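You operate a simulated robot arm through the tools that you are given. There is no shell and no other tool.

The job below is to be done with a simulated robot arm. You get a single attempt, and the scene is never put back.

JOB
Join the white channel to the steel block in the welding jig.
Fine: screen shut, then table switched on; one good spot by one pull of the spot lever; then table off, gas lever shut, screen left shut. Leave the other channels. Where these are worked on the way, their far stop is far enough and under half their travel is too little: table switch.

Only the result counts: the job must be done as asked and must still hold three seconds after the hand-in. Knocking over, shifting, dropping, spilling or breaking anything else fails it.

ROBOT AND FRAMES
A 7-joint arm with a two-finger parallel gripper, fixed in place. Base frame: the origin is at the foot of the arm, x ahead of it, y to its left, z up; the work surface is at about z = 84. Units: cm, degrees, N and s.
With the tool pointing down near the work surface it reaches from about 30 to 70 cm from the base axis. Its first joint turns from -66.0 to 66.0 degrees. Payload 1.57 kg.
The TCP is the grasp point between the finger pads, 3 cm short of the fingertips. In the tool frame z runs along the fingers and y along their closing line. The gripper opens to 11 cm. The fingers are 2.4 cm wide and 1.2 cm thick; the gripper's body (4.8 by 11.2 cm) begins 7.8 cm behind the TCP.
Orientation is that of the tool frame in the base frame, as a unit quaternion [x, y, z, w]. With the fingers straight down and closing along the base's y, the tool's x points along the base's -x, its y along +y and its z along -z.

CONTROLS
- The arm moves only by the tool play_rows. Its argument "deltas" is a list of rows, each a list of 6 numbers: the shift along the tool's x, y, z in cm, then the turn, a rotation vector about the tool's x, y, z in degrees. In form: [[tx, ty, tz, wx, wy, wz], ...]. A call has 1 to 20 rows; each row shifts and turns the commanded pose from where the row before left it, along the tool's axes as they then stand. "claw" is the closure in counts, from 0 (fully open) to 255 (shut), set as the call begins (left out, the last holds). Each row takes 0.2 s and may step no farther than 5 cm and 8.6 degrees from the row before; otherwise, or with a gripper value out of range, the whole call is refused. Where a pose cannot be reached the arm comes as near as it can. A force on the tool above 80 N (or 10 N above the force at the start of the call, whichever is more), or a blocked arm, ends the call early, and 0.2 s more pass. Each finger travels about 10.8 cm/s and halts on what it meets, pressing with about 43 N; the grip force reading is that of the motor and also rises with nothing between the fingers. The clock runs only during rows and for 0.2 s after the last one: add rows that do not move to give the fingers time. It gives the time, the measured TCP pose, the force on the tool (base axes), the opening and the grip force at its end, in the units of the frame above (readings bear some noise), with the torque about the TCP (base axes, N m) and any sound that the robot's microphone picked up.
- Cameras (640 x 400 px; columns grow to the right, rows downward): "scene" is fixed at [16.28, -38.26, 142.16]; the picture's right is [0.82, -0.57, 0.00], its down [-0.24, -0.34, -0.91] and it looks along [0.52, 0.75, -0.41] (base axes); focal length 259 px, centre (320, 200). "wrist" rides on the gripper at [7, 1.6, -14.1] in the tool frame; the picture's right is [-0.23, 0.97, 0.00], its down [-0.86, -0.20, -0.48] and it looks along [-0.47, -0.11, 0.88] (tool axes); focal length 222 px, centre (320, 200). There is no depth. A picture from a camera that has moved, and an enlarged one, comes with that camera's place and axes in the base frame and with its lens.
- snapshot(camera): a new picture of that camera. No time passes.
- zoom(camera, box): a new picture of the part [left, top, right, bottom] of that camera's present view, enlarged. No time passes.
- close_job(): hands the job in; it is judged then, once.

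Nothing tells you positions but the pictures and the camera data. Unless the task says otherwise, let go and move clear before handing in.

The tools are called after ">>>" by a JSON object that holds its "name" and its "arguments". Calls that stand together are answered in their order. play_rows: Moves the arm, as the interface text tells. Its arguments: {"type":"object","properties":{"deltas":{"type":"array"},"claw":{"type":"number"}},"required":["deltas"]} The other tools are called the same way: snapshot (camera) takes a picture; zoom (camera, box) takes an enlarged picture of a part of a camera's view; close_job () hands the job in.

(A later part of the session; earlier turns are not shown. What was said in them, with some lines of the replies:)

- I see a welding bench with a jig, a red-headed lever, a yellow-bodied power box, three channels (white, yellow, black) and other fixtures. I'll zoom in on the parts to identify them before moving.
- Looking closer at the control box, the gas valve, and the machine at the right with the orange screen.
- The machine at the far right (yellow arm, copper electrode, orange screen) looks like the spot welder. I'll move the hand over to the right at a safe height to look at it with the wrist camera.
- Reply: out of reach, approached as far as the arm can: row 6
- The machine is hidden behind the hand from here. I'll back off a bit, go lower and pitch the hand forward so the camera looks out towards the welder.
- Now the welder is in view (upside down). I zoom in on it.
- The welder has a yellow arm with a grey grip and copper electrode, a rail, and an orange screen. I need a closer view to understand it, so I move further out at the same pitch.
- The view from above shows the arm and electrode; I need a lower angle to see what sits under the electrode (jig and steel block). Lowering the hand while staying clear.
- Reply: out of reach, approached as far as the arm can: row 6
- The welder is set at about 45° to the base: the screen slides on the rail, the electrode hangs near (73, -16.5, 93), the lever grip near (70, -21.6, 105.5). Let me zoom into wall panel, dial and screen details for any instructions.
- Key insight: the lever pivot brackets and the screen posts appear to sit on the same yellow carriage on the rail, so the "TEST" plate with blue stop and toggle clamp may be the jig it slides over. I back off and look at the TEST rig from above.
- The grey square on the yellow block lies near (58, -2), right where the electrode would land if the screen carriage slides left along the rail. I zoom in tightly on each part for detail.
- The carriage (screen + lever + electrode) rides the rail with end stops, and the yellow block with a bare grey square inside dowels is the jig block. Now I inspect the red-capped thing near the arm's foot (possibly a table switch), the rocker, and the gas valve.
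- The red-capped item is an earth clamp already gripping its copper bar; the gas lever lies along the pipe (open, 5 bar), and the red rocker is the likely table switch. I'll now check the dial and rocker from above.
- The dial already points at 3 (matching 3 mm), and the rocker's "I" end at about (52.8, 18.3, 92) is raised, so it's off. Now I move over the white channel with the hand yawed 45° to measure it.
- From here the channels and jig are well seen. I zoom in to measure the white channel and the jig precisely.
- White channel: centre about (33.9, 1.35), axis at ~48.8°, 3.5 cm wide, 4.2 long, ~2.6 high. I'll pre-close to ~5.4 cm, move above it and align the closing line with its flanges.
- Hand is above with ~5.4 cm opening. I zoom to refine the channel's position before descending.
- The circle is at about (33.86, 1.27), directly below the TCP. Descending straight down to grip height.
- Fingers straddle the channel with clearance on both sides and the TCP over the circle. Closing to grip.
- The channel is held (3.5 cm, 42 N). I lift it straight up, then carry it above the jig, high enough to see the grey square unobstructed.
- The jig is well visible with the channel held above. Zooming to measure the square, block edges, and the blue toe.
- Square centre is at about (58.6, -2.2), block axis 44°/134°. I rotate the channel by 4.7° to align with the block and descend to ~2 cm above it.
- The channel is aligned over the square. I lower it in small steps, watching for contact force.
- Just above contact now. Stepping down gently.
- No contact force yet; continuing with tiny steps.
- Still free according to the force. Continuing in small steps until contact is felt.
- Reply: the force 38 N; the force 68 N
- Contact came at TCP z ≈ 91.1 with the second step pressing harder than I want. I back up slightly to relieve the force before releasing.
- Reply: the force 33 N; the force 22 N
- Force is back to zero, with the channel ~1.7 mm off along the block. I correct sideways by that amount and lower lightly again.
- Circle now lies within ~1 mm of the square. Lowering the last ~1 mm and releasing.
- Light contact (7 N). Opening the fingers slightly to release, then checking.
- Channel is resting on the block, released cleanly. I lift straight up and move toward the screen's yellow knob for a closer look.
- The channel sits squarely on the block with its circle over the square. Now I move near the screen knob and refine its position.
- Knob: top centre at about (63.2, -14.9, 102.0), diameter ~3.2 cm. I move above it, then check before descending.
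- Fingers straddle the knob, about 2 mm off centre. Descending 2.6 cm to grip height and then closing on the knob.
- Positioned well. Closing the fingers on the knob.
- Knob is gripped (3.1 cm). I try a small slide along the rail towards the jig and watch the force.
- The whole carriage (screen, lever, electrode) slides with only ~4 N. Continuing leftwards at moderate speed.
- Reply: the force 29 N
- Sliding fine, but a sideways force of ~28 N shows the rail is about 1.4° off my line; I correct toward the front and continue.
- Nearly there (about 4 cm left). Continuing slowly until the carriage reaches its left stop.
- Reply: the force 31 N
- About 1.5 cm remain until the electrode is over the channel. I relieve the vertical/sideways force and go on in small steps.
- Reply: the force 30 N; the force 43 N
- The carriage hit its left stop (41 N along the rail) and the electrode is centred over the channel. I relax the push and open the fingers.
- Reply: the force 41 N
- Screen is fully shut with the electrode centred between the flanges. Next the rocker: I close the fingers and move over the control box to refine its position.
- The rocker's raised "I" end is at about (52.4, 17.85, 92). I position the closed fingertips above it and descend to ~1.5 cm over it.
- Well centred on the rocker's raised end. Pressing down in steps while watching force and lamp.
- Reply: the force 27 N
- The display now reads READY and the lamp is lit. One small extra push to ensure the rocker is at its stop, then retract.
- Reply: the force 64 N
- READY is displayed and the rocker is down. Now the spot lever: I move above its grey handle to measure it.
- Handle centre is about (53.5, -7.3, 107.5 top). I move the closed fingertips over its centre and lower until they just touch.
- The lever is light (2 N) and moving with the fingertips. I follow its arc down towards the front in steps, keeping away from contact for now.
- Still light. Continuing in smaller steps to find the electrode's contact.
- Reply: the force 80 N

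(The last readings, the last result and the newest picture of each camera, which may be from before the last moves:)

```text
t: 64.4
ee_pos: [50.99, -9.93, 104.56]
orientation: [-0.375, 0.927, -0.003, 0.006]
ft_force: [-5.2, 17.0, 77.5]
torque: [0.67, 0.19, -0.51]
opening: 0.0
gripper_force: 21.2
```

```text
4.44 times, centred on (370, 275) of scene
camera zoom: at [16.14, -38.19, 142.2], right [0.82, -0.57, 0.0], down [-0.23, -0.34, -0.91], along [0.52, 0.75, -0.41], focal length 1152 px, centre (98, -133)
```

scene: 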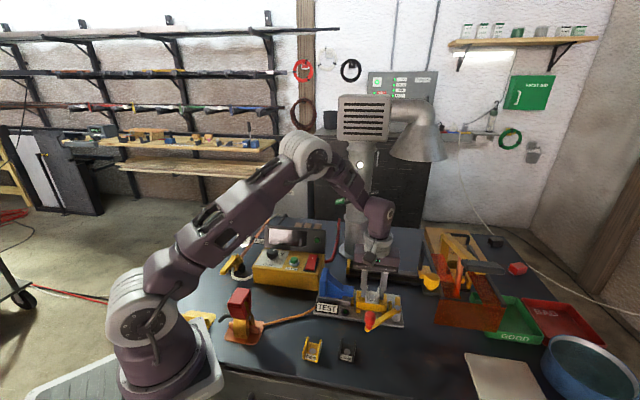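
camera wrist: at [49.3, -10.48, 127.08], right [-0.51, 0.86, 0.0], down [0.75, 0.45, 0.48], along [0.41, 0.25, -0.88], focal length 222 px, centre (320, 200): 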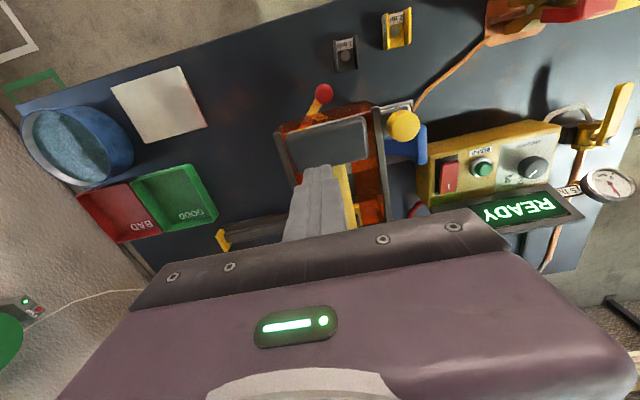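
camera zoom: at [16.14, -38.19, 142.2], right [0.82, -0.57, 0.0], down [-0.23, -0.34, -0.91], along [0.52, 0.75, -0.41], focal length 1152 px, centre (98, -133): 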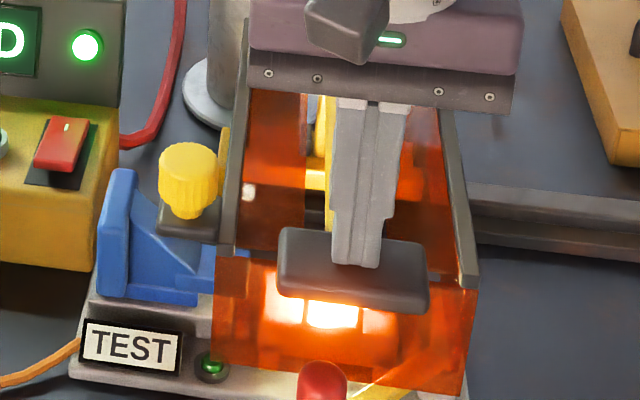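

The spot is glowing: welding has begun and the force is 77 N. No time passes while I look, so I check the display first.

>>> {"name": "zoom", "arguments": {"camera": "scene", "box": [255, 215, 355, 275]}}

>>> {"name": "snapshot", "arguments": {"camera": "wrist"}}

```text
6.40 times, centred on (305, 245) of scene
camera zoom: at [16.14, -38.19, 142.2], right [0.82, -0.57, 0.0], down [-0.23, -0.34, -0.91], along [0.52, 0.75, -0.41], focal length 1659 px, centre (416, -88)
```

zoom: 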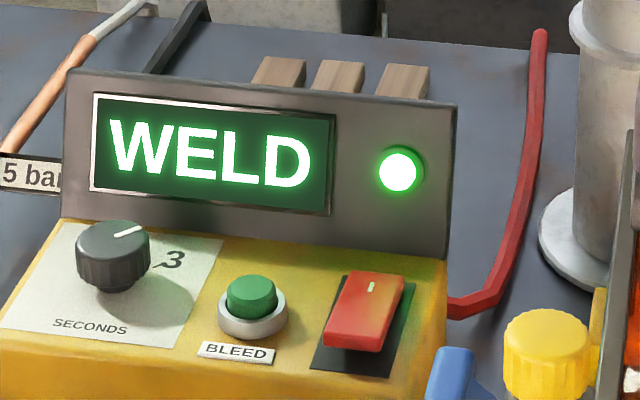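

```text
taken
camera wrist: at [44.57, -13.55, 118.57], right [-0.51, 0.86, -0.01], down [0.75, 0.45, 0.49], along [0.42, 0.25, -0.87], focal length 222 px, centre (320, 200)
```

wrist: 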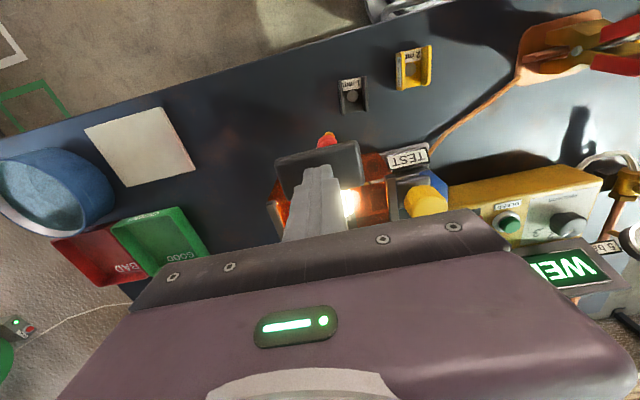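

Display reads WELD. I ease the push very slightly (staying firmly in contact) and hold, checking the display in stages.

>>> {"name": "play_rows", "arguments": {"deltas": [[0, 0, -0.07, 0, 0, 0], [0, 0, 0, 0, 0, 0], [0, 0, 0, 0, 0, 0], [0, 0, 0, 0, 0, 0], [0, 0, 0, 0, 0, 0]]}}

>>> {"name": "zoom", "arguments": {"camera": "scene", "box": [255, 215, 415, 325]}}

```text
t: 65.6
ee_pos: [50.94, -10.06, 104.49]
orientation: [-0.374, 0.927, -0.003, 0.006]
ft_force: [5.7, 21.7, 66.2]
torque: [0.81, -0.14, 0.36]
opening: 0.0
gripper_force: 21.8
```

```text
3.64 times, centred on (335, 270) of scene
camera zoom: at [16.19, -38.18, 142.2], right [0.82, -0.57, 0.0], down [-0.24, -0.34, -0.91], along [0.52, 0.75, -0.41], focal length 943 px, centre (266, -54)
```

zoom: 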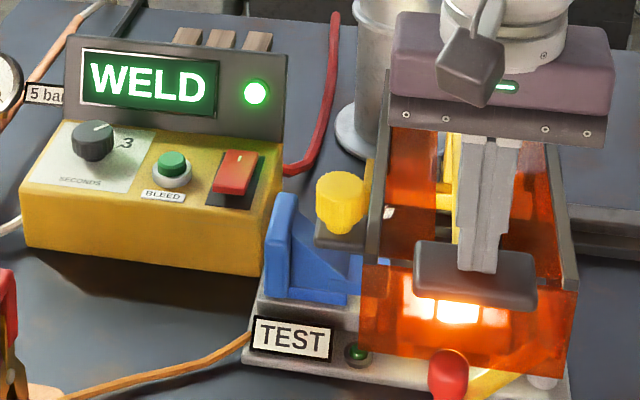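

>>> {"name": "play_rows", "arguments": {"deltas": [[0, 0, 0, 0, 0, 0], [0, 0, 0, 0, 0, 0], [0, 0, 0, 0, 0, 0], [0, 0, 0, 0, 0, 0]]}}

>>> {"name": "zoom", "arguments": {"camera": "scene", "box": [255, 215, 415, 325]}}

```text
t: 66.6
ee_pos: [51.1, -9.97, 104.49]
orientation: [-0.374, 0.927, -0.002, 0.005]
ft_force: [9.8, 20.5, 64.0]
torque: [0.83, -0.29, 0.04]
opening: 0.0
gripper_force: 21.4
```

```text
3.64 times, centred on (335, 270) of scene
camera zoom: at [16.2, -38.18, 142.2], right [0.82, -0.57, 0.0], down [-0.24, -0.34, -0.91], along [0.52, 0.75, -0.41], focal length 943 px, centre (266, -54)
```

zoom: 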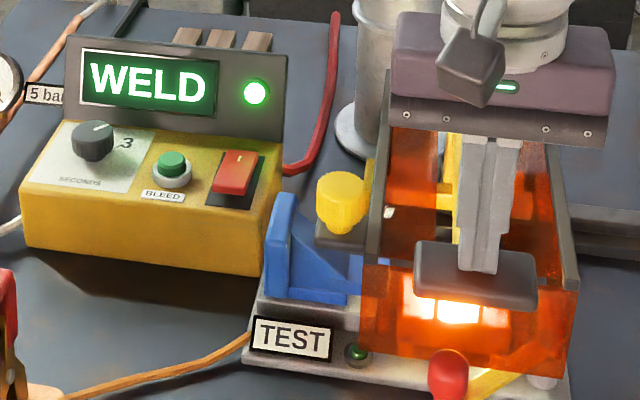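

>>> {"name": "play_rows", "arguments": {"deltas": [[0, 0, 0, 0, 0, 0], [0, 0, 0, 0, 0, 0]]}}

>>> {"name": "zoom", "arguments": {"camera": "scene", "box": [255, 215, 415, 325]}}

```text
t: 67.2
ee_pos: [51.02, -9.99, 104.62]
orientation: [-0.374, 0.928, -0.004, 0.006]
ft_force: [11.2, 21.6, 69.1]
torque: [0.59, -0.08, -0.15]
opening: 0.01
gripper_force: 21.6
```

```text
3.64 times, centred on (335, 270) of scene
camera zoom: at [16.2, -38.18, 142.2], right [0.82, -0.57, 0.0], down [-0.24, -0.34, -0.91], along [0.52, 0.75, -0.41], focal length 943 px, centre (266, -54)
```

zoom: 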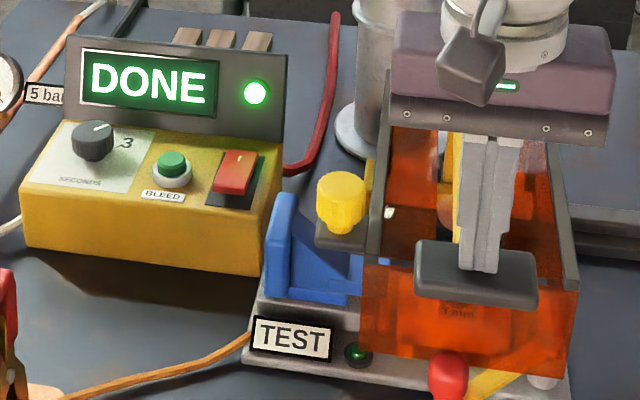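

DONE after about 3 s: the spot finished. I let the lever rise back along its arc.

>>> {"name": "play_rows", "arguments": {"deltas": [[-0.2, 0, -0.6, 0, 0, 0], [-0.3, 0, -0.7, 0, 0, 0], [-0.6, 0, -1.1, 0, 0, 0], [-0.65, 0, -1.1, 0, 0, 0], [-0.7, 0, -1.1, 0, 0, 0], [-0.7, 0, -1.1, 0, 0, 0], [-0.6, 0, -1.0, 0, 0, 0], [0, 0, -1.0, 0, 0, 0], [0, 0, -1.0, 0, 0, 0], [0, 0, 0, 0, 0, 0]]}}

>>> {"name": "zoom", "arguments": {"camera": "scene", "box": [255, 195, 425, 325]}}

>>> {"name": "snapshot", "arguments": {"camera": "wrist"}}

```text
t: 69.4
ee_pos: [53.63, -7.55, 113.02]
orientation: [-0.374, 0.927, -0.001, 0.001]
ft_force: [0.4, 0.2, -1.2]
torque: [0.02, 0.01, 0.0]
opening: 0.0
gripper_force: 22.0
```

```text
3.08 times, centred on (340, 260) of scene
camera zoom: at [16.28, -38.26, 142.16], right [0.82, -0.57, 0.0], down [-0.24, -0.34, -0.91], along [0.52, 0.75, -0.41], focal length 798 px, centre (258, 15)
```

zoom: 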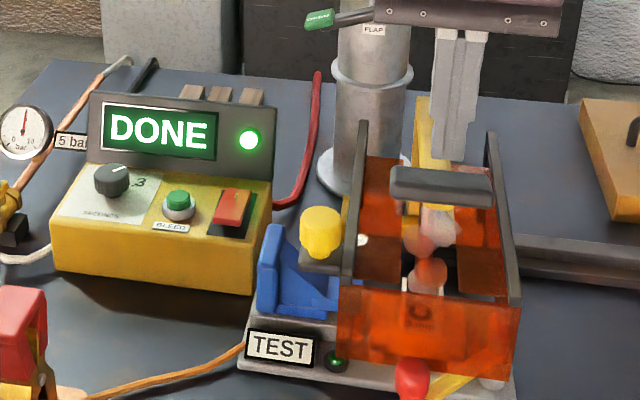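

```text
taken
camera wrist: at [47.34, -11.11, 127.05], right [-0.51, 0.86, 0.0], down [0.75, 0.45, 0.48], along [0.41, 0.25, -0.88], focal length 222 px, centre (320, 200)
```

wrist: 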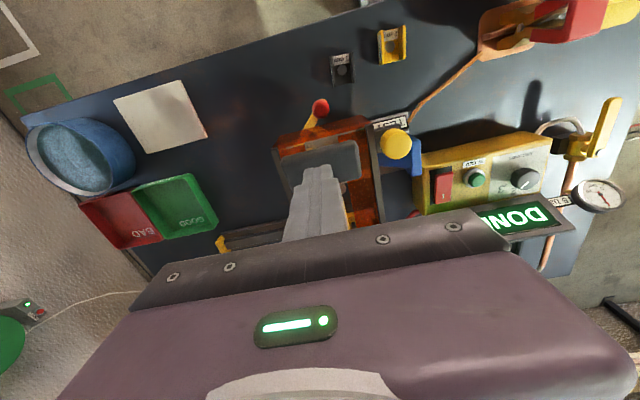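

Lever is back up with smoke over the fresh spot. Now switch the table off: I move to the rocker's other (now raised) end.

>>> {"name": "play_rows", "arguments": {"deltas": [[-2.05, 3.17, 0, 0, 0, 0], [-2.05, 3.17, 0, 0, 0, 0], [-2.05, 3.17, 0, 0, 0, 0], [-2.05, 3.17, 0, 0, 0, 0], [-2.05, 3.17, 0.5, 0, 0, 0], [-2.05, 3.17, 1.5, 0, 0, 0], [0, 0, 0, 0, 0, 0]]}}

>>> {"name": "snapshot", "arguments": {"camera": "wrist"}}

>>> {"name": "zoom", "arguments": {"camera": "wrist", "box": [240, 70, 440, 200]}}

```text
t: 71.0
ee_pos: [49.18, 14.92, 110.83]
orientation: [-0.374, 0.928, -0.001, 0.001]
ft_force: [-0.1, -0.3, 0.3]
torque: [-0.02, 0.01, 0.01]
opening: 0.02
gripper_force: 21.0
```

```text
taken
camera wrist: at [42.92, 11.27, 124.98], right [-0.51, 0.86, 0.0], down [0.75, 0.45, 0.48], along [0.41, 0.25, -0.88], focal length 222 px, centre (320, 200)
```

wrist: 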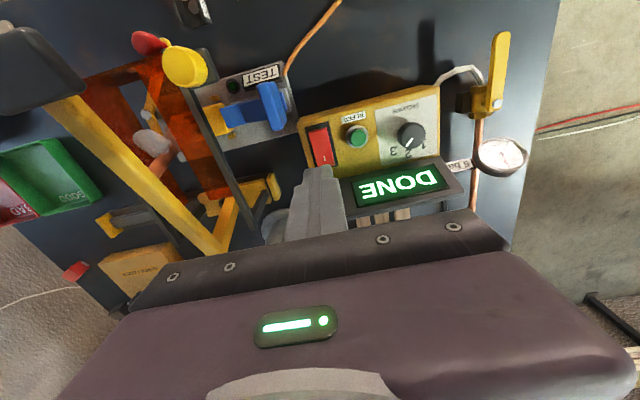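

```text
3.08 times, centred on (340, 135) of wrist
camera zoom: at [42.92, 11.27, 124.98], right [-0.51, 0.86, 0.0], down [0.75, 0.45, 0.48], along [0.41, 0.25, -0.88], focal length 684 px, centre (258, 400)
```

zoom: 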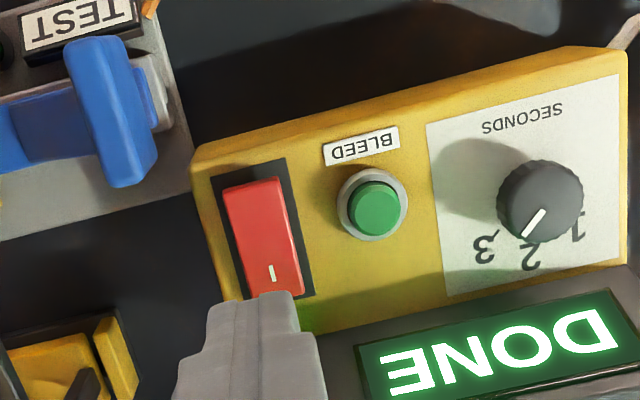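

>>> {"name": "play_rows", "arguments": {"deltas": [[0, -0.22, 3, 0, 0, 0], [0, 0, 4, 0, 0, 0], [0, 0, 4, 0, 0, 0], [0, 0, 2.5, 0, 0, 0], [0, 0, 0, 0, 0, 0]]}}

>>> {"name": "zoom", "arguments": {"camera": "scene", "box": [270, 215, 350, 275]}}

>>> {"name": "zoom", "arguments": {"camera": "wrist", "box": [240, 70, 440, 200]}}

```text
t: 72.2
ee_pos: [49.39, 14.57, 97.3]
orientation: [-0.373, 0.928, 0.0, 0.002]
ft_force: [-0.8, -0.5, 0.2]
torque: [0.04, 0.04, -0.02]
opening: 0.01
gripper_force: 21.2
```

```text
6.67 times, centred on (310, 245) of scene
camera zoom: at [16.28, -38.26, 142.16], right [0.82, -0.57, 0.0], down [-0.24, -0.34, -0.91], along [0.52, 0.75, -0.41], focal length 1728 px, centre (387, -100)
```

zoom: 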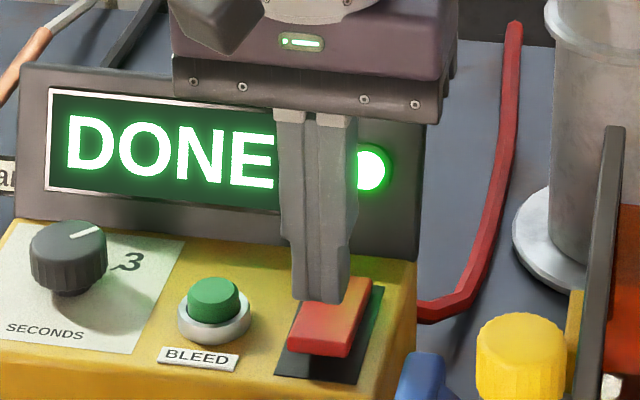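

```text
3.08 times, centred on (340, 135) of wrist
camera zoom: at [43.15, 10.97, 111.43], right [-0.51, 0.86, 0.0], down [0.75, 0.45, 0.48], along [0.41, 0.25, -0.88], focal length 684 px, centre (258, 400)
```

zoom: 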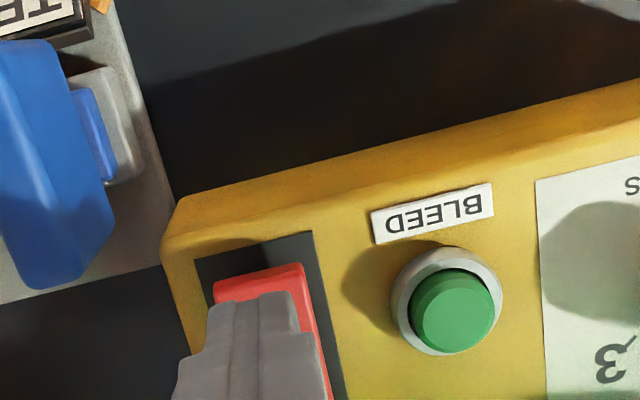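

Fingertips are over the raised front end. Pressing down until it flips and stops.

>>> {"name": "play_rows", "arguments": {"deltas": [[0, 0, 1.0, 0, 0, 0], [0, 0, 0.7, 0, 0, 0], [0, 0, 0, 0, 0, 0]]}}

>>> {"name": "play_rows", "arguments": {"deltas": [[0, 0, 0.2, 0, 0, 0], [0, 0, 0.2, 0, 0, 0], [0, 0, 0, 0, 0, 0]]}}

>>> {"name": "zoom", "arguments": {"camera": "scene", "box": [270, 215, 350, 275]}}

```text
t: 73.0
ee_pos: [49.3, 14.65, 95.73]
orientation: [-0.374, 0.927, 0.0, 0.001]
ft_force: [-0.1, 0.1, 0.2]
torque: [0.0, -0.01, 0.03]
opening: 0.01
gripper_force: 21.3
```

```text
t: 73.8
ee_pos: [49.44, 14.55, 95.4]
orientation: [-0.374, 0.928, -0.001, 0.001]
ft_force: [0.0, -0.4, 1.2]
torque: [0.01, 0.03, -0.03]
opening: 0.03
gripper_force: 21.4
```

```text
6.67 times, centred on (310, 245) of scene
camera zoom: at [16.28, -38.26, 142.16], right [0.82, -0.57, 0.0], down [-0.24, -0.34, -0.91], along [0.52, 0.75, -0.41], focal length 1728 px, centre (387, -100)
```

zoom: 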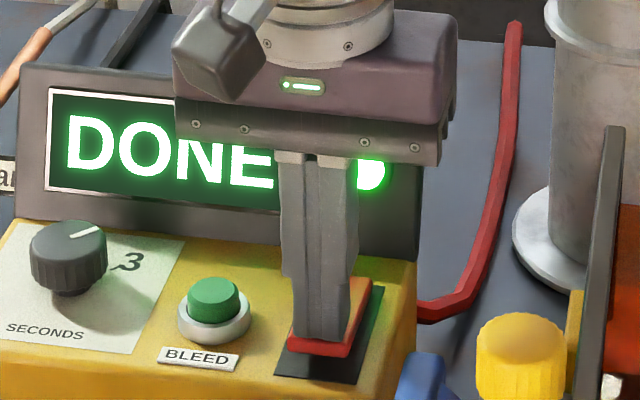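

>>> {"name": "play_rows", "arguments": {"deltas": [[0, 0, 0.2, 0, 0, 0], [0, 0, 0.15, 0, 0, 0], [0, 0, 0, 0, 0, 0]]}}

>>> {"name": "zoom", "arguments": {"camera": "scene", "box": [270, 215, 350, 275]}}

```text
t: 74.6
ee_pos: [49.33, 14.6, 95.17]
orientation: [-0.373, 0.928, 0.0, 0.001]
ft_force: [0.6, -0.3, 1.1]
torque: [-0.02, -0.01, -0.02]
opening: 0.0
gripper_force: 21.5
```

```text
6.67 times, centred on (310, 245) of scene
camera zoom: at [16.28, -38.26, 142.16], right [0.82, -0.57, 0.0], down [-0.24, -0.34, -0.91], along [0.52, 0.75, -0.41], focal length 1728 px, centre (387, -100)
```

zoom: 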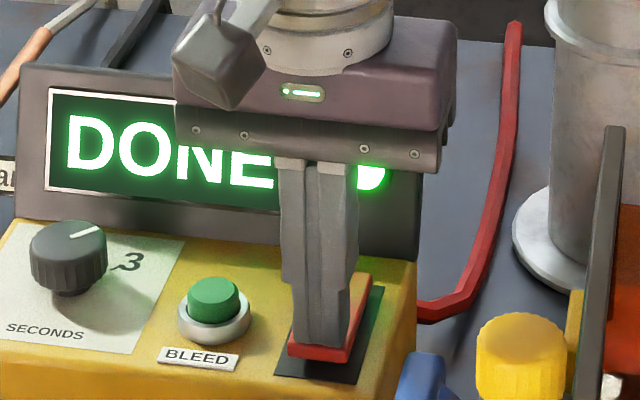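

>>> {"name": "play_rows", "arguments": {"deltas": [[0, 0, 0.15, 0, 0, 0], [0, 0, 0.15, 0, 0, 0], [0, 0, 0, 0, 0, 0]]}}

>>> {"name": "zoom", "arguments": {"camera": "scene", "box": [270, 215, 350, 275]}}

```text
t: 75.4
ee_pos: [49.41, 14.61, 94.68]
orientation: [-0.374, 0.928, 0.0, 0.001]
ft_force: [-0.8, -0.9, 0.8]
torque: [0.0, 0.01, -0.02]
opening: 0.05
gripper_force: 21.7
```

```text
6.67 times, centred on (310, 245) of scene
camera zoom: at [16.28, -38.26, 142.16], right [0.82, -0.57, 0.0], down [-0.24, -0.34, -0.91], along [0.52, 0.75, -0.41], focal length 1728 px, centre (387, -100)
```

zoom: 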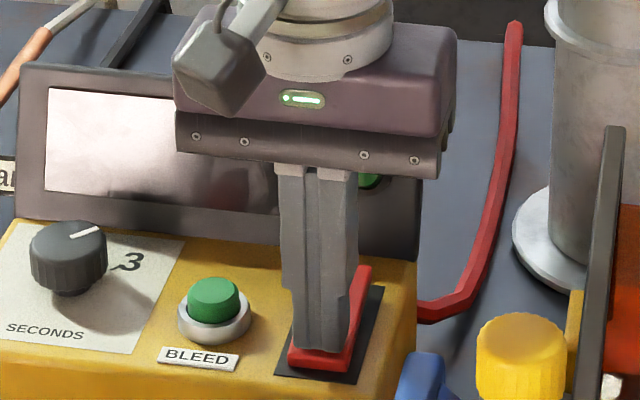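

The display has gone dark. A little more to reach the firm stop, then retract.

>>> {"name": "play_rows", "arguments": {"deltas": [[0, 0, 0.15, 0, 0, 0], [0, 0, 0, 0, 0, 0]]}}

>>> {"name": "play_rows", "arguments": {"deltas": [[0, 0, 0.12, 0, 0, 0], [0, 0, 0, 0, 0, 0]]}}

```text
t: 76.0
ee_pos: [49.44, 14.52, 94.64]
orientation: [-0.374, 0.928, 0.0, 0.002]
ft_force: [-9.6, -3.4, 35.0]
torque: [0.23, 0.0, -0.1]
opening: 0.02
gripper_force: 21.5
```

```text
t: 76.6
ee_pos: [49.3, 14.5, 94.68]
orientation: [-0.374, 0.927, 0.0, 0.004]
ft_force: [-18.9, -4.9, 73.4]
torque: [0.52, 0.01, -0.27]
opening: 0.0
gripper_force: 21.4
```

Table is off with the rocker on its stop. I retract and move over toward the gas valve for a close look.

>>> {"name": "play_rows", "arguments": {"deltas": [[0, 0, -1.5, 0, 0, 0], [0, 0, -4, 0, 0, 0], [0, 0, -4, 0, 0, 0], [0, 0, -4, 0, 0, 0], [0.9, 3.5, 0, 0, 0, 0], [0.9, 3.5, 0, 0, 0, 0], [0.9, 3.5, 0, 0, 0, 0], [0.9, 3.5, 0, 0, 0, 0], [0.9, 3.5, 0, 0, 0, 0], [0.9, 3.4, 0, 0, 0, 0], [0, 0, 0, 0, 0, 0]]}}

>>> {"name": "snapshot", "arguments": {"camera": "wrist"}}

>>> {"name": "snapshot", "arguments": {"camera": "scene"}}

```text
t: 79.0
ee_pos: [31.02, 25.97, 107.85]
orientation: [-0.374, 0.928, -0.001, 0.001]
ft_force: [-0.2, -0.3, 0.3]
torque: [-0.02, -0.03, -0.05]
opening: 0.0
gripper_force: 21.1
```

```text
taken
camera wrist: at [24.76, 22.29, 121.98], right [-0.51, 0.86, 0.0], down [0.75, 0.45, 0.48], along [0.41, 0.25, -0.88], focal length 222 px, centre (320, 200)
```

wrist: 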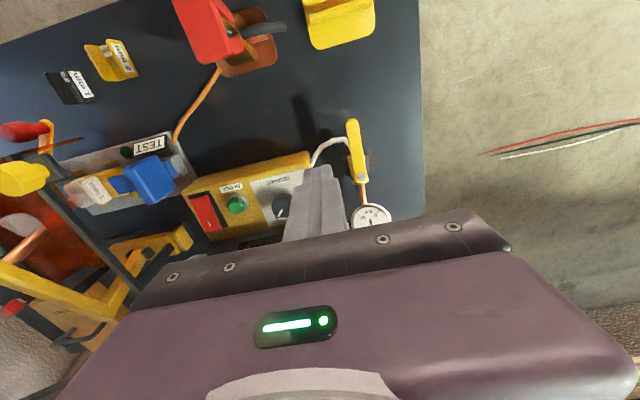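

```text
taken
```

scene: 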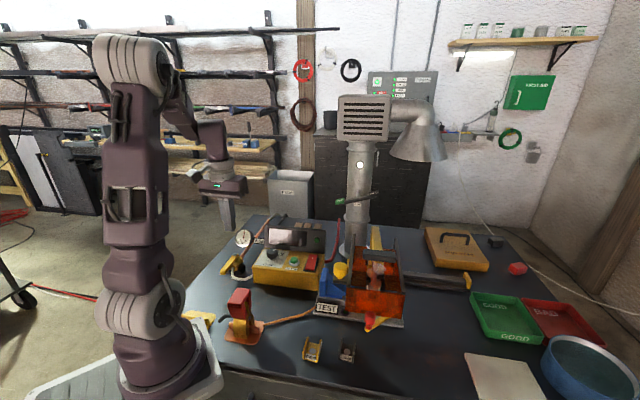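

>>> {"name": "zoom", "arguments": {"camera": "wrist", "box": [290, 100, 430, 230]}}

>>> {"name": "zoom", "arguments": {"camera": "scene", "box": [205, 220, 275, 290]}}

>>> {"name": "zoom", "arguments": {"camera": "scene", "box": [310, 215, 430, 335]}}

>>> {"name": "zoom", "arguments": {"camera": "wrist", "box": [0, 110, 220, 270]}}

```text
3.08 times, centred on (360, 165) of wrist
camera zoom: at [24.76, 22.29, 121.98], right [-0.51, 0.86, 0.0], down [0.75, 0.45, 0.48], along [0.41, 0.25, -0.88], focal length 684 px, centre (197, 308)
```

zoom: 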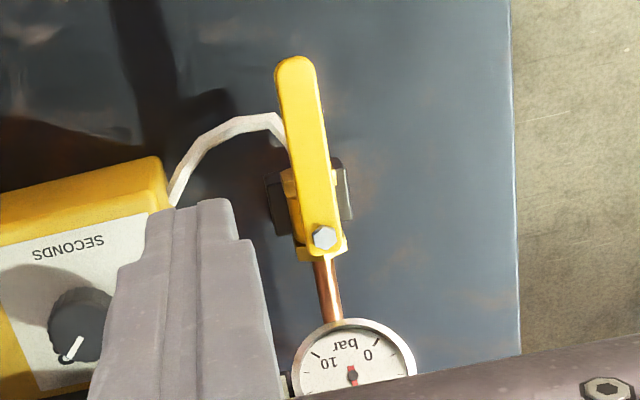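

```text
5.71 times, centred on (240, 255) of scene
camera zoom: at [16.28, -38.26, 142.16], right [0.82, -0.57, 0.0], down [-0.24, -0.34, -0.91], along [0.52, 0.75, -0.41], focal length 1481 px, centre (777, -114)
```

zoom: 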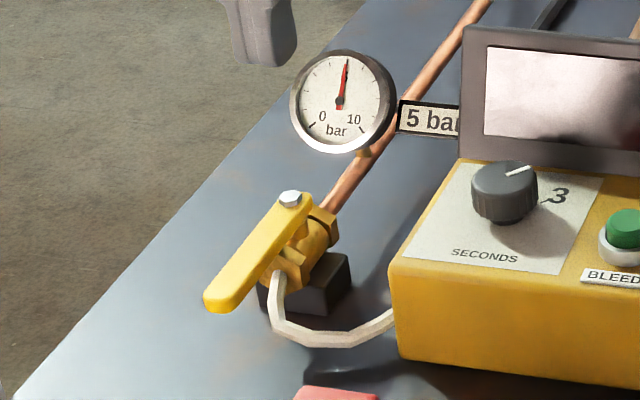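

```text
3.33 times, centred on (370, 275) of scene
camera zoom: at [16.28, -38.26, 142.16], right [0.82, -0.57, 0.0], down [-0.24, -0.34, -0.91], along [0.52, 0.75, -0.41], focal length 864 px, centre (153, -50)
```

zoom: 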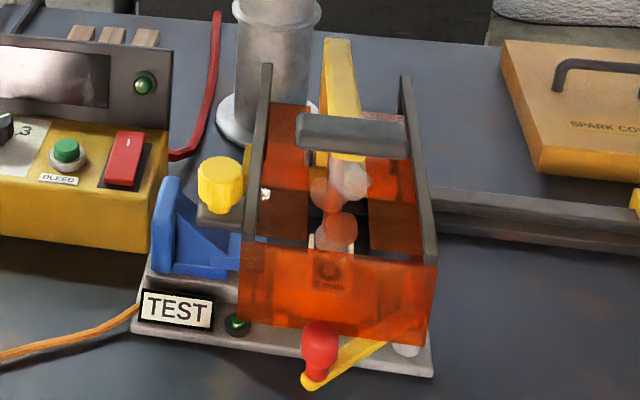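

```text
2.50 times, centred on (110, 190) of wrist
camera zoom: at [24.76, 22.29, 121.98], right [-0.51, 0.86, 0.0], down [0.75, 0.45, 0.48], along [0.41, 0.25, -0.88], focal length 555 px, centre (845, 225)
```

zoom: 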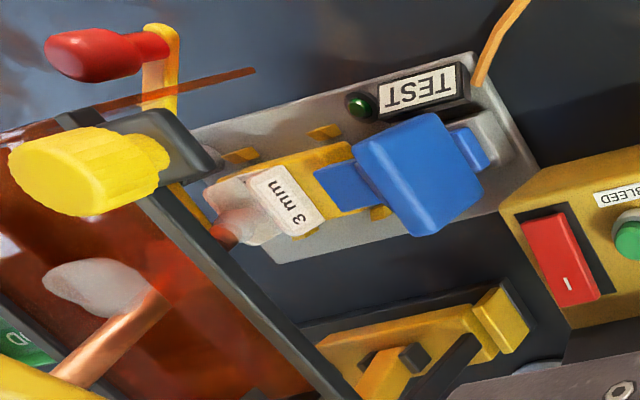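

The gas lever points along the pipe (open) from its bolt at ~(32.6, 34.0) to its tip at ~(26.9, 28.4), z≈91. I'll swing it 90° clockwise, away from the box: first I place the closed fingers on its box side near the tip.

>>> {"name": "play_rows", "arguments": {"deltas": [[0.22, 0.94, 2.5, 0, 0, 0], [0.22, 0.94, 2.5, 0, 0, 0], [0, 0, 2.5, 0, 0, 0], [0, 0, 0, 0, 0, 0]]}}

>>> {"name": "snapshot", "arguments": {"camera": "wrist"}}

>>> {"name": "zoom", "arguments": {"camera": "scene", "box": [195, 210, 295, 300]}}

```text
t: 80.0
ee_pos: [29.42, 26.89, 100.35]
orientation: [-0.374, 0.928, 0.0, 0.001]
ft_force: [0.0, -0.4, 0.0]
torque: [-0.02, -0.03, 0.01]
opening: 0.01
gripper_force: 21.1
```

```text
taken
camera wrist: at [23.16, 23.34, 114.47], right [-0.51, 0.86, 0.0], down [0.75, 0.45, 0.48], along [0.41, 0.25, -0.88], focal length 222 px, centre (320, 200)
```

wrist: 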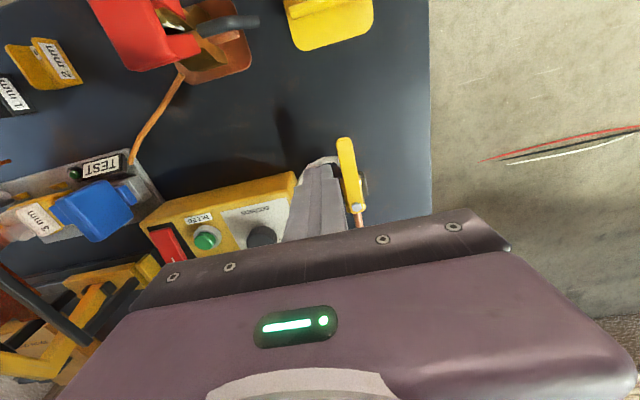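

```text
4.44 times, centred on (245, 255) of scene
camera zoom: at [16.28, -38.26, 142.16], right [0.82, -0.57, 0.0], down [-0.24, -0.34, -0.91], along [0.52, 0.75, -0.41], focal length 1152 px, centre (653, -44)
```

zoom: 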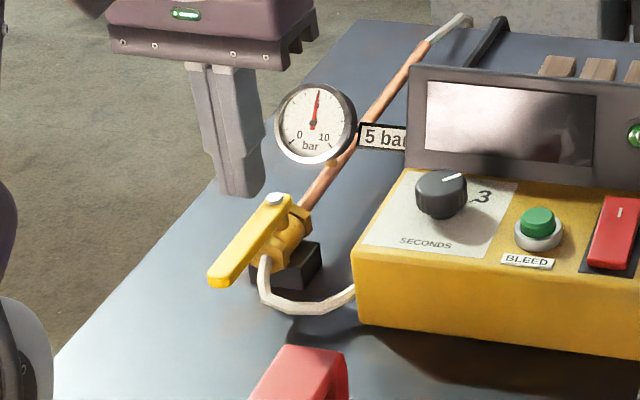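

>>> {"name": "zoom", "arguments": {"camera": "wrist", "box": [280, 120, 400, 230]}}

```text
3.64 times, centred on (340, 175) of wrist
camera zoom: at [23.16, 23.34, 114.47], right [-0.51, 0.86, 0.0], down [0.75, 0.45, 0.48], along [0.41, 0.25, -0.88], focal length 808 px, centre (247, 291)
```

zoom: 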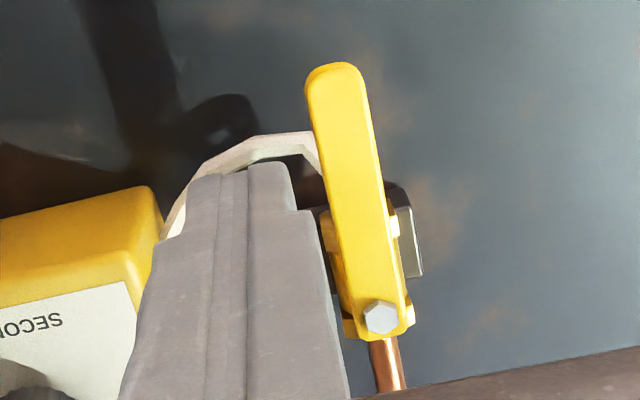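

Position is right: about 0.6 cm beside the lever. I shift slightly outward to clear the hose and descend.

>>> {"name": "play_rows", "arguments": {"deltas": [[0.35, 0, 2.5, 0, 0, 0], [0, 0, 2.5, 0, 0, 0], [0, 0, 2.3, 0, 0, 0], [0, 0, 0, 0, 0, 0]]}}

>>> {"name": "zoom", "arguments": {"camera": "scene", "box": [195, 230, 275, 300]}}

>>> {"name": "zoom", "arguments": {"camera": "wrist", "box": [280, 100, 420, 230]}}

```text
t: 81.0
ee_pos: [29.06, 26.63, 93.19]
orientation: [-0.374, 0.927, 0.0, 0.002]
ft_force: [0.2, 0.8, 0.2]
torque: [-0.02, 0.0, -0.02]
opening: 0.0
gripper_force: 21.5
```

```text
5.71 times, centred on (235, 265) of scene
camera zoom: at [16.28, -38.26, 142.16], right [0.82, -0.57, 0.0], down [-0.24, -0.34, -0.91], along [0.52, 0.75, -0.41], focal length 1481 px, centre (806, -171)
```

zoom: 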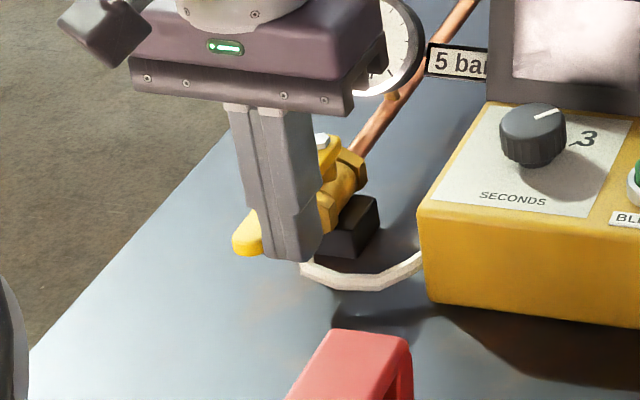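

```text
3.08 times, centred on (350, 165) of wrist
camera zoom: at [22.83, 23.04, 107.2], right [-0.51, 0.86, 0.0], down [0.75, 0.45, 0.48], along [0.41, 0.25, -0.88], focal length 684 px, centre (228, 308)
```

zoom: 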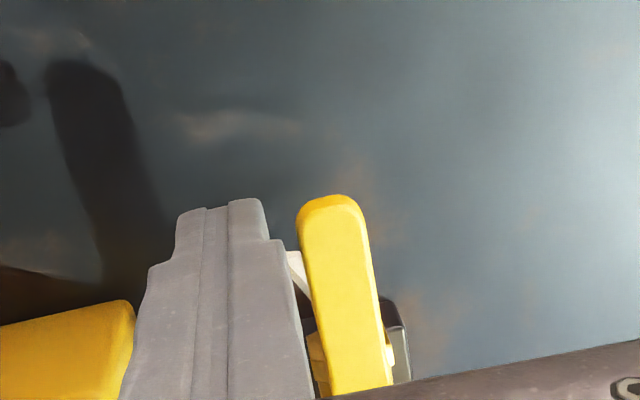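

Fingers are beside the lever, clear of the hose. I push the lever clockwise along its arc, turning the hand with it, in stages.

>>> {"name": "play_rows", "arguments": {"deltas": [[0, 0.55, 0, 0, 0, 0], [0.11, 0.5, 0, 0, 0, 3.75], [0.22, 0.99, 0, 0, 0, 7.5], [0, 0, 0, 0, 0, 0]]}}

>>> {"name": "zoom", "arguments": {"camera": "scene", "box": [195, 230, 275, 300]}}

>>> {"name": "zoom", "arguments": {"camera": "wrist", "box": [280, 100, 420, 230]}}

```text
t: 82.0
ee_pos: [27.52, 28.03, 93.17]
orientation: [-0.281, 0.96, 0.0, 0.001]
ft_force: [-1.1, 0.5, -0.8]
torque: [-0.01, -0.01, 0.0]
opening: 0.01
gripper_force: 21.5
```

```text
5.71 times, centred on (235, 265) of scene
camera zoom: at [16.28, -38.26, 142.16], right [0.82, -0.57, 0.0], down [-0.24, -0.34, -0.91], along [0.52, 0.75, -0.41], focal length 1481 px, centre (806, -171)
```

zoom: 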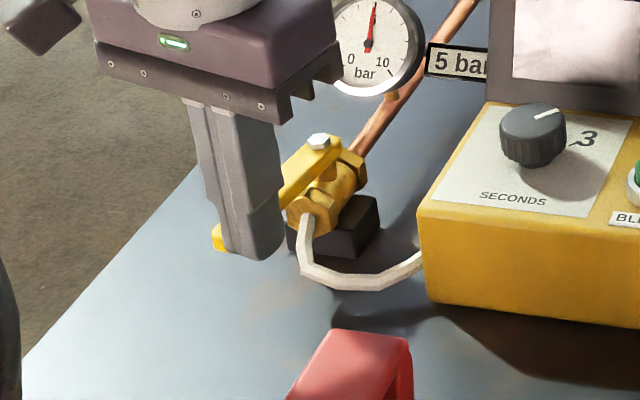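

```text
3.08 times, centred on (350, 165) of wrist
camera zoom: at [20.66, 25.69, 107.21], right [-0.33, 0.94, 0.0], down [0.83, 0.29, 0.48], along [0.45, 0.16, -0.88], focal length 684 px, centre (228, 308)
```

zoom: 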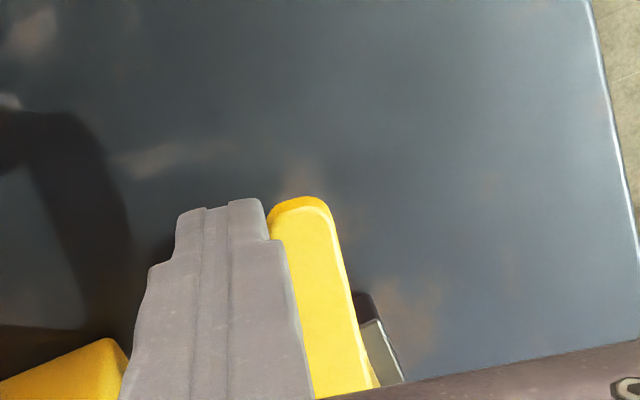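

The lever is swinging freely clockwise. Continuing.

>>> {"name": "play_rows", "arguments": {"deltas": [[0.22, 0.99, 0, 0, 0, 7.5], [0.22, 0.99, 0, 0, 0, 7.5], [0.22, 0.99, 0, 0, 0, 7.5], [0.22, 0.99, 0, 0, 0, 7.5], [0, 0, 0, 0, 0, 0]]}}

>>> {"name": "zoom", "arguments": {"camera": "scene", "box": [195, 230, 275, 300]}}

>>> {"name": "zoom", "arguments": {"camera": "wrist", "box": [280, 100, 420, 230]}}

```text
t: 83.2
ee_pos: [25.27, 31.36, 93.17]
orientation: [-0.022, 1.0, 0.001, 0.001]
ft_force: [-0.3, 0.0, 0.5]
torque: [-0.03, -0.01, 0.0]
opening: 0.02
gripper_force: 21.5
```

```text
5.71 times, centred on (235, 265) of scene
camera zoom: at [16.28, -38.26, 142.16], right [0.82, -0.57, 0.0], down [-0.24, -0.34, -0.91], along [0.52, 0.75, -0.41], focal length 1481 px, centre (806, -171)
```

zoom: 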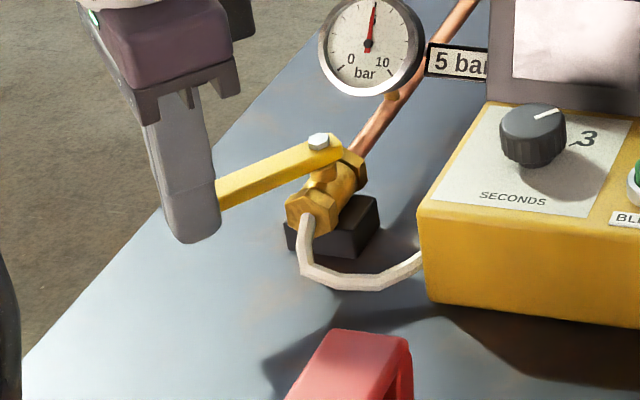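

```text
3.08 times, centred on (350, 165) of wrist
camera zoom: at [18.14, 32.71, 107.21], right [0.18, 0.98, 0.0], down [0.86, -0.16, 0.48], along [0.47, -0.09, -0.88], focal length 684 px, centre (228, 308)
```

zoom: 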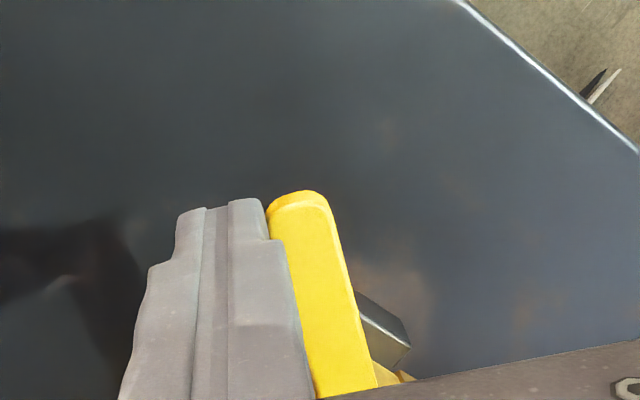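

>>> {"name": "play_rows", "arguments": {"deltas": [[0.22, 0.99, 0, 0, 0, 7.5], [0.22, 0.99, 0, 0, 0, 7.5], [0.22, 0.99, 0, 0, 0, 7.5], [0.22, 0.99, 0, 0, 0, 7.5], [0, 0, 0, 0, 0, 0]]}}

>>> {"name": "zoom", "arguments": {"camera": "scene", "box": [195, 230, 275, 300]}}

>>> {"name": "zoom", "arguments": {"camera": "wrist", "box": [280, 100, 420, 230]}}

```text
t: 84.4
ee_pos: [24.98, 35.27, 93.19]
orientation: [0.237, 0.972, 0.001, 0.001]
ft_force: [-0.5, 0.0, -0.2]
torque: [-0.03, 0.0, 0.01]
opening: 0.0
gripper_force: 21.3
```

```text
5.71 times, centred on (235, 265) of scene
camera zoom: at [16.28, -38.26, 142.16], right [0.82, -0.57, 0.0], down [-0.24, -0.34, -0.91], along [0.52, 0.75, -0.41], focal length 1481 px, centre (806, -171)
```

zoom: 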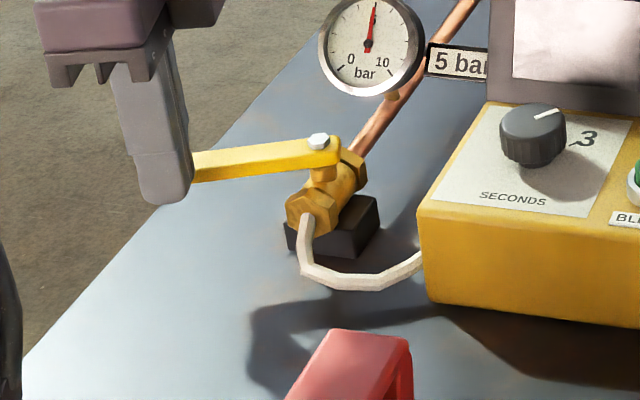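

```text
3.08 times, centred on (350, 165) of wrist
camera zoom: at [19.44, 40.06, 107.23], right [0.65, 0.76, 0.0], down [0.67, -0.57, 0.48], along [0.37, -0.31, -0.88], focal length 684 px, centre (228, 308)
```

zoom: 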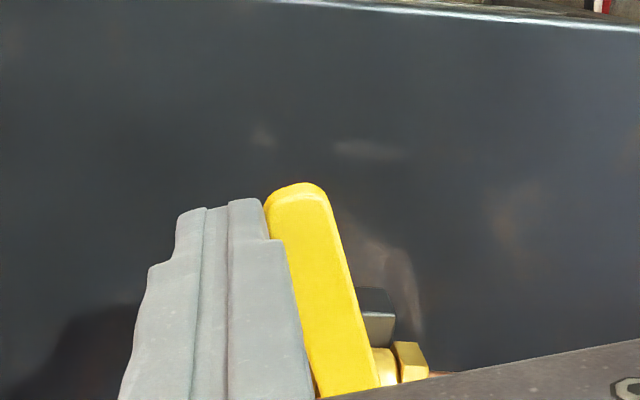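

>>> {"name": "play_rows", "arguments": {"deltas": [[0.22, 0.99, 0, 0, 0, 7.5], [0.15, 0.66, 0, 0, 0, 5], [0, 0, 0, 0, 0, 0]]}}

>>> {"name": "zoom", "arguments": {"camera": "scene", "box": [195, 230, 275, 300]}}

```text
t: 85.2
ee_pos: [25.58, 37.04, 93.22]
orientation: [0.342, 0.94, 0.002, 0.002]
ft_force: [0.2, 0.1, 0.3]
torque: [0.01, 0.0, 0.03]
opening: 0.01
gripper_force: 21.0
```

```text
5.71 times, centred on (235, 265) of scene
camera zoom: at [16.28, -38.26, 142.16], right [0.82, -0.57, 0.0], down [-0.24, -0.34, -0.91], along [0.52, 0.75, -0.41], focal length 1481 px, centre (806, -171)
```

zoom: 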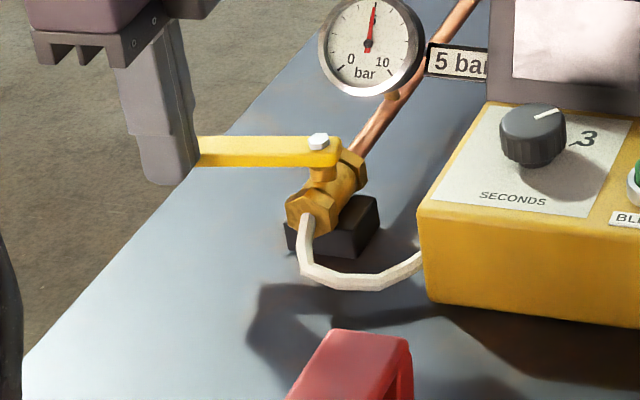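

>>> {"name": "play_rows", "arguments": {"deltas": [[0.07, 0.33, 0, 0, 0, 2.5], [0.07, 0.33, 0, 0, 0, 2.5], [0, 0, 0, 0, 0, 0]]}}

>>> {"name": "play_rows", "arguments": {"deltas": [[0.04, 0.2, 0, 0, 0, 1.5], [0, 0, 0, 0, 0, 0]]}}

>>> {"name": "zoom", "arguments": {"camera": "scene", "box": [195, 230, 275, 300]}}

```text
t: 86.0
ee_pos: [25.92, 37.56, 93.08]
orientation: [0.382, 0.924, 0.001, 0.001]
ft_force: [-0.3, 0.3, 0.7]
torque: [-0.01, 0.01, -0.04]
opening: 0.0
gripper_force: 21.3
```

```text
t: 86.6
ee_pos: [26.04, 37.71, 93.08]
orientation: [0.394, 0.919, 0.0, 0.001]
ft_force: [-0.5, 0.2, 0.5]
torque: [-0.01, 0.02, 0.03]
opening: 0.02
gripper_force: 21.0
```

```text
5.71 times, centred on (235, 265) of scene
camera zoom: at [16.28, -38.26, 142.16], right [0.82, -0.57, 0.0], down [-0.24, -0.34, -0.91], along [0.52, 0.75, -0.41], focal length 1481 px, centre (806, -171)
```

zoom: 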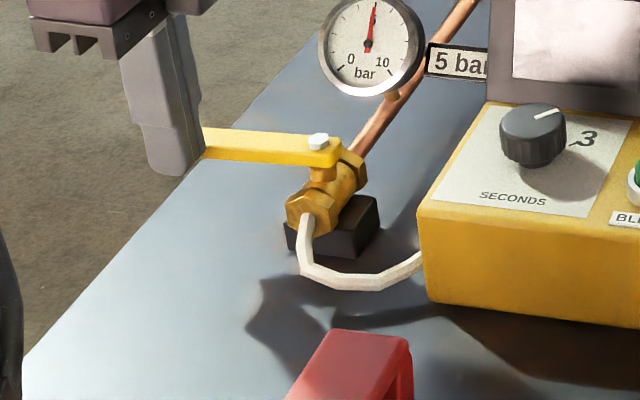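

>>> {"name": "play_rows", "arguments": {"deltas": [[0.06, 0.27, 0, 0, 0, 2], [0, 0, 0, 0, 0, 0]]}}

>>> {"name": "play_rows", "arguments": {"deltas": [[0.06, 0.27, 0, 0, 0, 2], [0, 0, 0, 0, 0, 0]]}}

>>> {"name": "zoom", "arguments": {"camera": "wrist", "box": [280, 100, 440, 230]}}

>>> {"name": "zoom", "arguments": {"camera": "scene", "box": [195, 230, 275, 300]}}

```text
t: 87.2
ee_pos: [26.14, 38.02, 93.21]
orientation: [0.41, 0.912, 0.0, 0.001]
ft_force: [-0.2, -1.0, -0.2]
torque: [-0.01, -0.04, 0.02]
opening: 0.0
gripper_force: 21.5
```

```text
t: 87.8
ee_pos: [26.32, 38.17, 93.12]
orientation: [0.426, 0.905, 0.0, 0.002]
ft_force: [-3.7, -2.3, 1.0]
torque: [-0.08, 0.07, 0.03]
opening: 0.0
gripper_force: 21.2
```

```text
3.08 times, centred on (360, 165) of wrist
camera zoom: at [22.97, 44.62, 107.23], right [0.89, 0.45, 0.0], down [0.39, -0.79, 0.48], along [0.22, -0.43, -0.88], focal length 684 px, centre (197, 308)
```

zoom: 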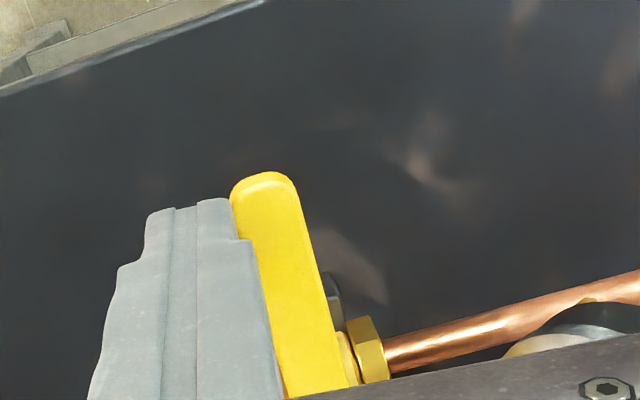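

```text
5.71 times, centred on (235, 265) of scene
camera zoom: at [16.27, -38.27, 142.16], right [0.82, -0.57, 0.0], down [-0.24, -0.34, -0.91], along [0.52, 0.75, -0.41], focal length 1481 px, centre (806, -171)
```

zoom: 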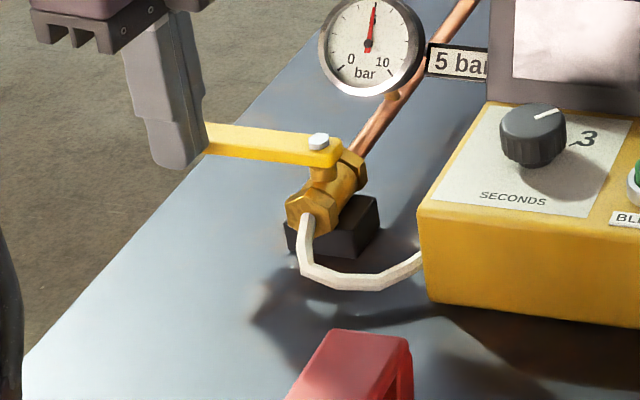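

The stop is just being felt, with the lever square to the pipe. One more tiny push to be certain.

>>> {"name": "play_rows", "arguments": {"deltas": [[0.0, 0.12, 0, 0, 0, 0], [0, 0, 0, 0, 0, 0]]}}

```text
t: 88.4
ee_pos: [26.41, 38.13, 93.13]
orientation: [0.425, 0.905, 0.0, 0.001]
ft_force: [-11.0, -6.4, 4.7]
torque: [-0.17, 0.29, 0.06]
opening: 0.0
gripper_force: 21.1
```

Firm stop reached: gas lever is shut. Backing away from the lever and lifting clear.

>>> {"name": "play_rows", "arguments": {"deltas": [[0, -0.8, 0, 0, 0, 0], [0, -0.8, 0, 0, 0, 0], [0, 0, -3, 0, 0, 0], [0, 0, -4, 0, 0, 0], [0, 0, -4, 0, 0, 0], [0, 0, -4, 0, 0, 0], [0, 0, -4, 0, 0, 0], [0, 0, 0, 0, 0, 0]]}}

>>> {"name": "snapshot", "arguments": {"camera": "scene"}}

>>> {"name": "zoom", "arguments": {"camera": "scene", "box": [205, 215, 335, 300]}}

>>> {"name": "zoom", "arguments": {"camera": "scene", "box": [310, 215, 430, 335]}}

```text
t: 90.2
ee_pos: [25.1, 37.1, 112.16]
orientation: [0.425, 0.905, 0.0, 0.002]
ft_force: [0.3, -0.7, -0.6]
torque: [-0.01, 0.01, -0.02]
opening: 0.0
gripper_force: 21.7
```

```text
taken
```

scene: 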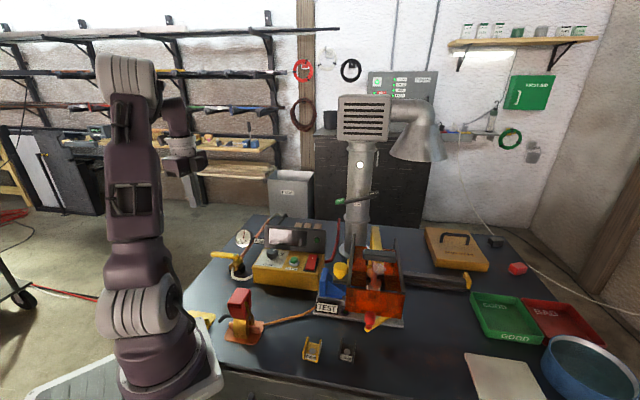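

```text
4.71 times, centred on (270, 258) of scene
camera zoom: at [16.28, -38.26, 142.16], right [0.82, -0.57, 0.0], down [-0.24, -0.34, -0.91], along [0.52, 0.75, -0.41], focal length 1220 px, centre (555, -71)
```

zoom: 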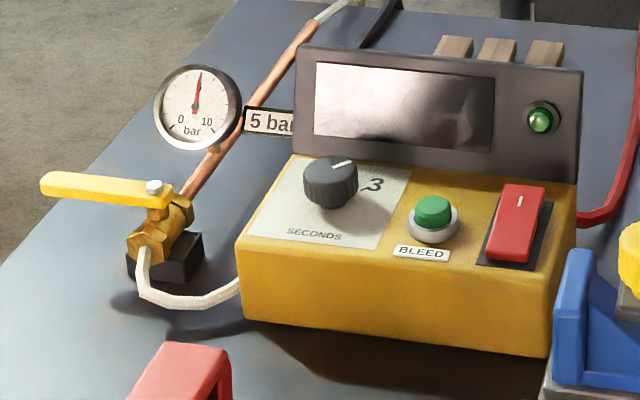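

```text
3.33 times, centred on (370, 275) of scene
camera zoom: at [16.28, -38.26, 142.16], right [0.82, -0.57, 0.0], down [-0.24, -0.34, -0.91], along [0.52, 0.75, -0.41], focal length 864 px, centre (153, -50)
```

zoom: 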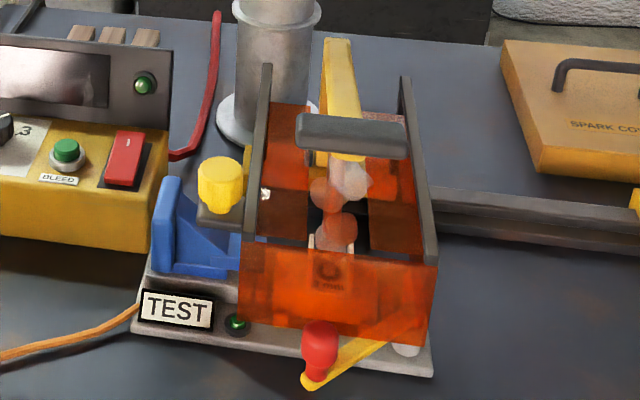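

Everything is as asked: the spot was reported DONE after one pull, the table is off, the gas lever is square to the pipe, the screen is still shut, the other channels are untouched, and the arm is clear. Handing in.

>>> {"name": "close_job", "arguments": {}}

```text
The job is handed in.
```

The white 3 mm channel is spot-welded to the steel block in the jig, and the job is handed in. I don't have the judge's verdict. I also didn't test the joint; the evidence for a good spot is the control box's reading.

- **Setup:** The channel sits on the block with its spot mark about 1 mm from the bare square. The timer was already set to 3 seconds.
- **Screen:** I slid it to its stop before switching the table on, and left it shut.
- **Weld:** One pull of the spot lever, held until the box changed from WELD to DONE after about 3 seconds. The lever sprang back up.
- **Table switch:** Pressed to its far stop both times, on and then off. The display went dark after switching off.
- **Gas lever:** Turned a quarter turn to its stop, square to the pipe. The gauge still reads 5 bar. I did not bleed the line, as you didn't ask for that.

While setting the channel down I pressed it onto the block with about 68 N, then eased off and re-centred it before letting go. The other two channels were not touched, and the arm was clear before hand-in.
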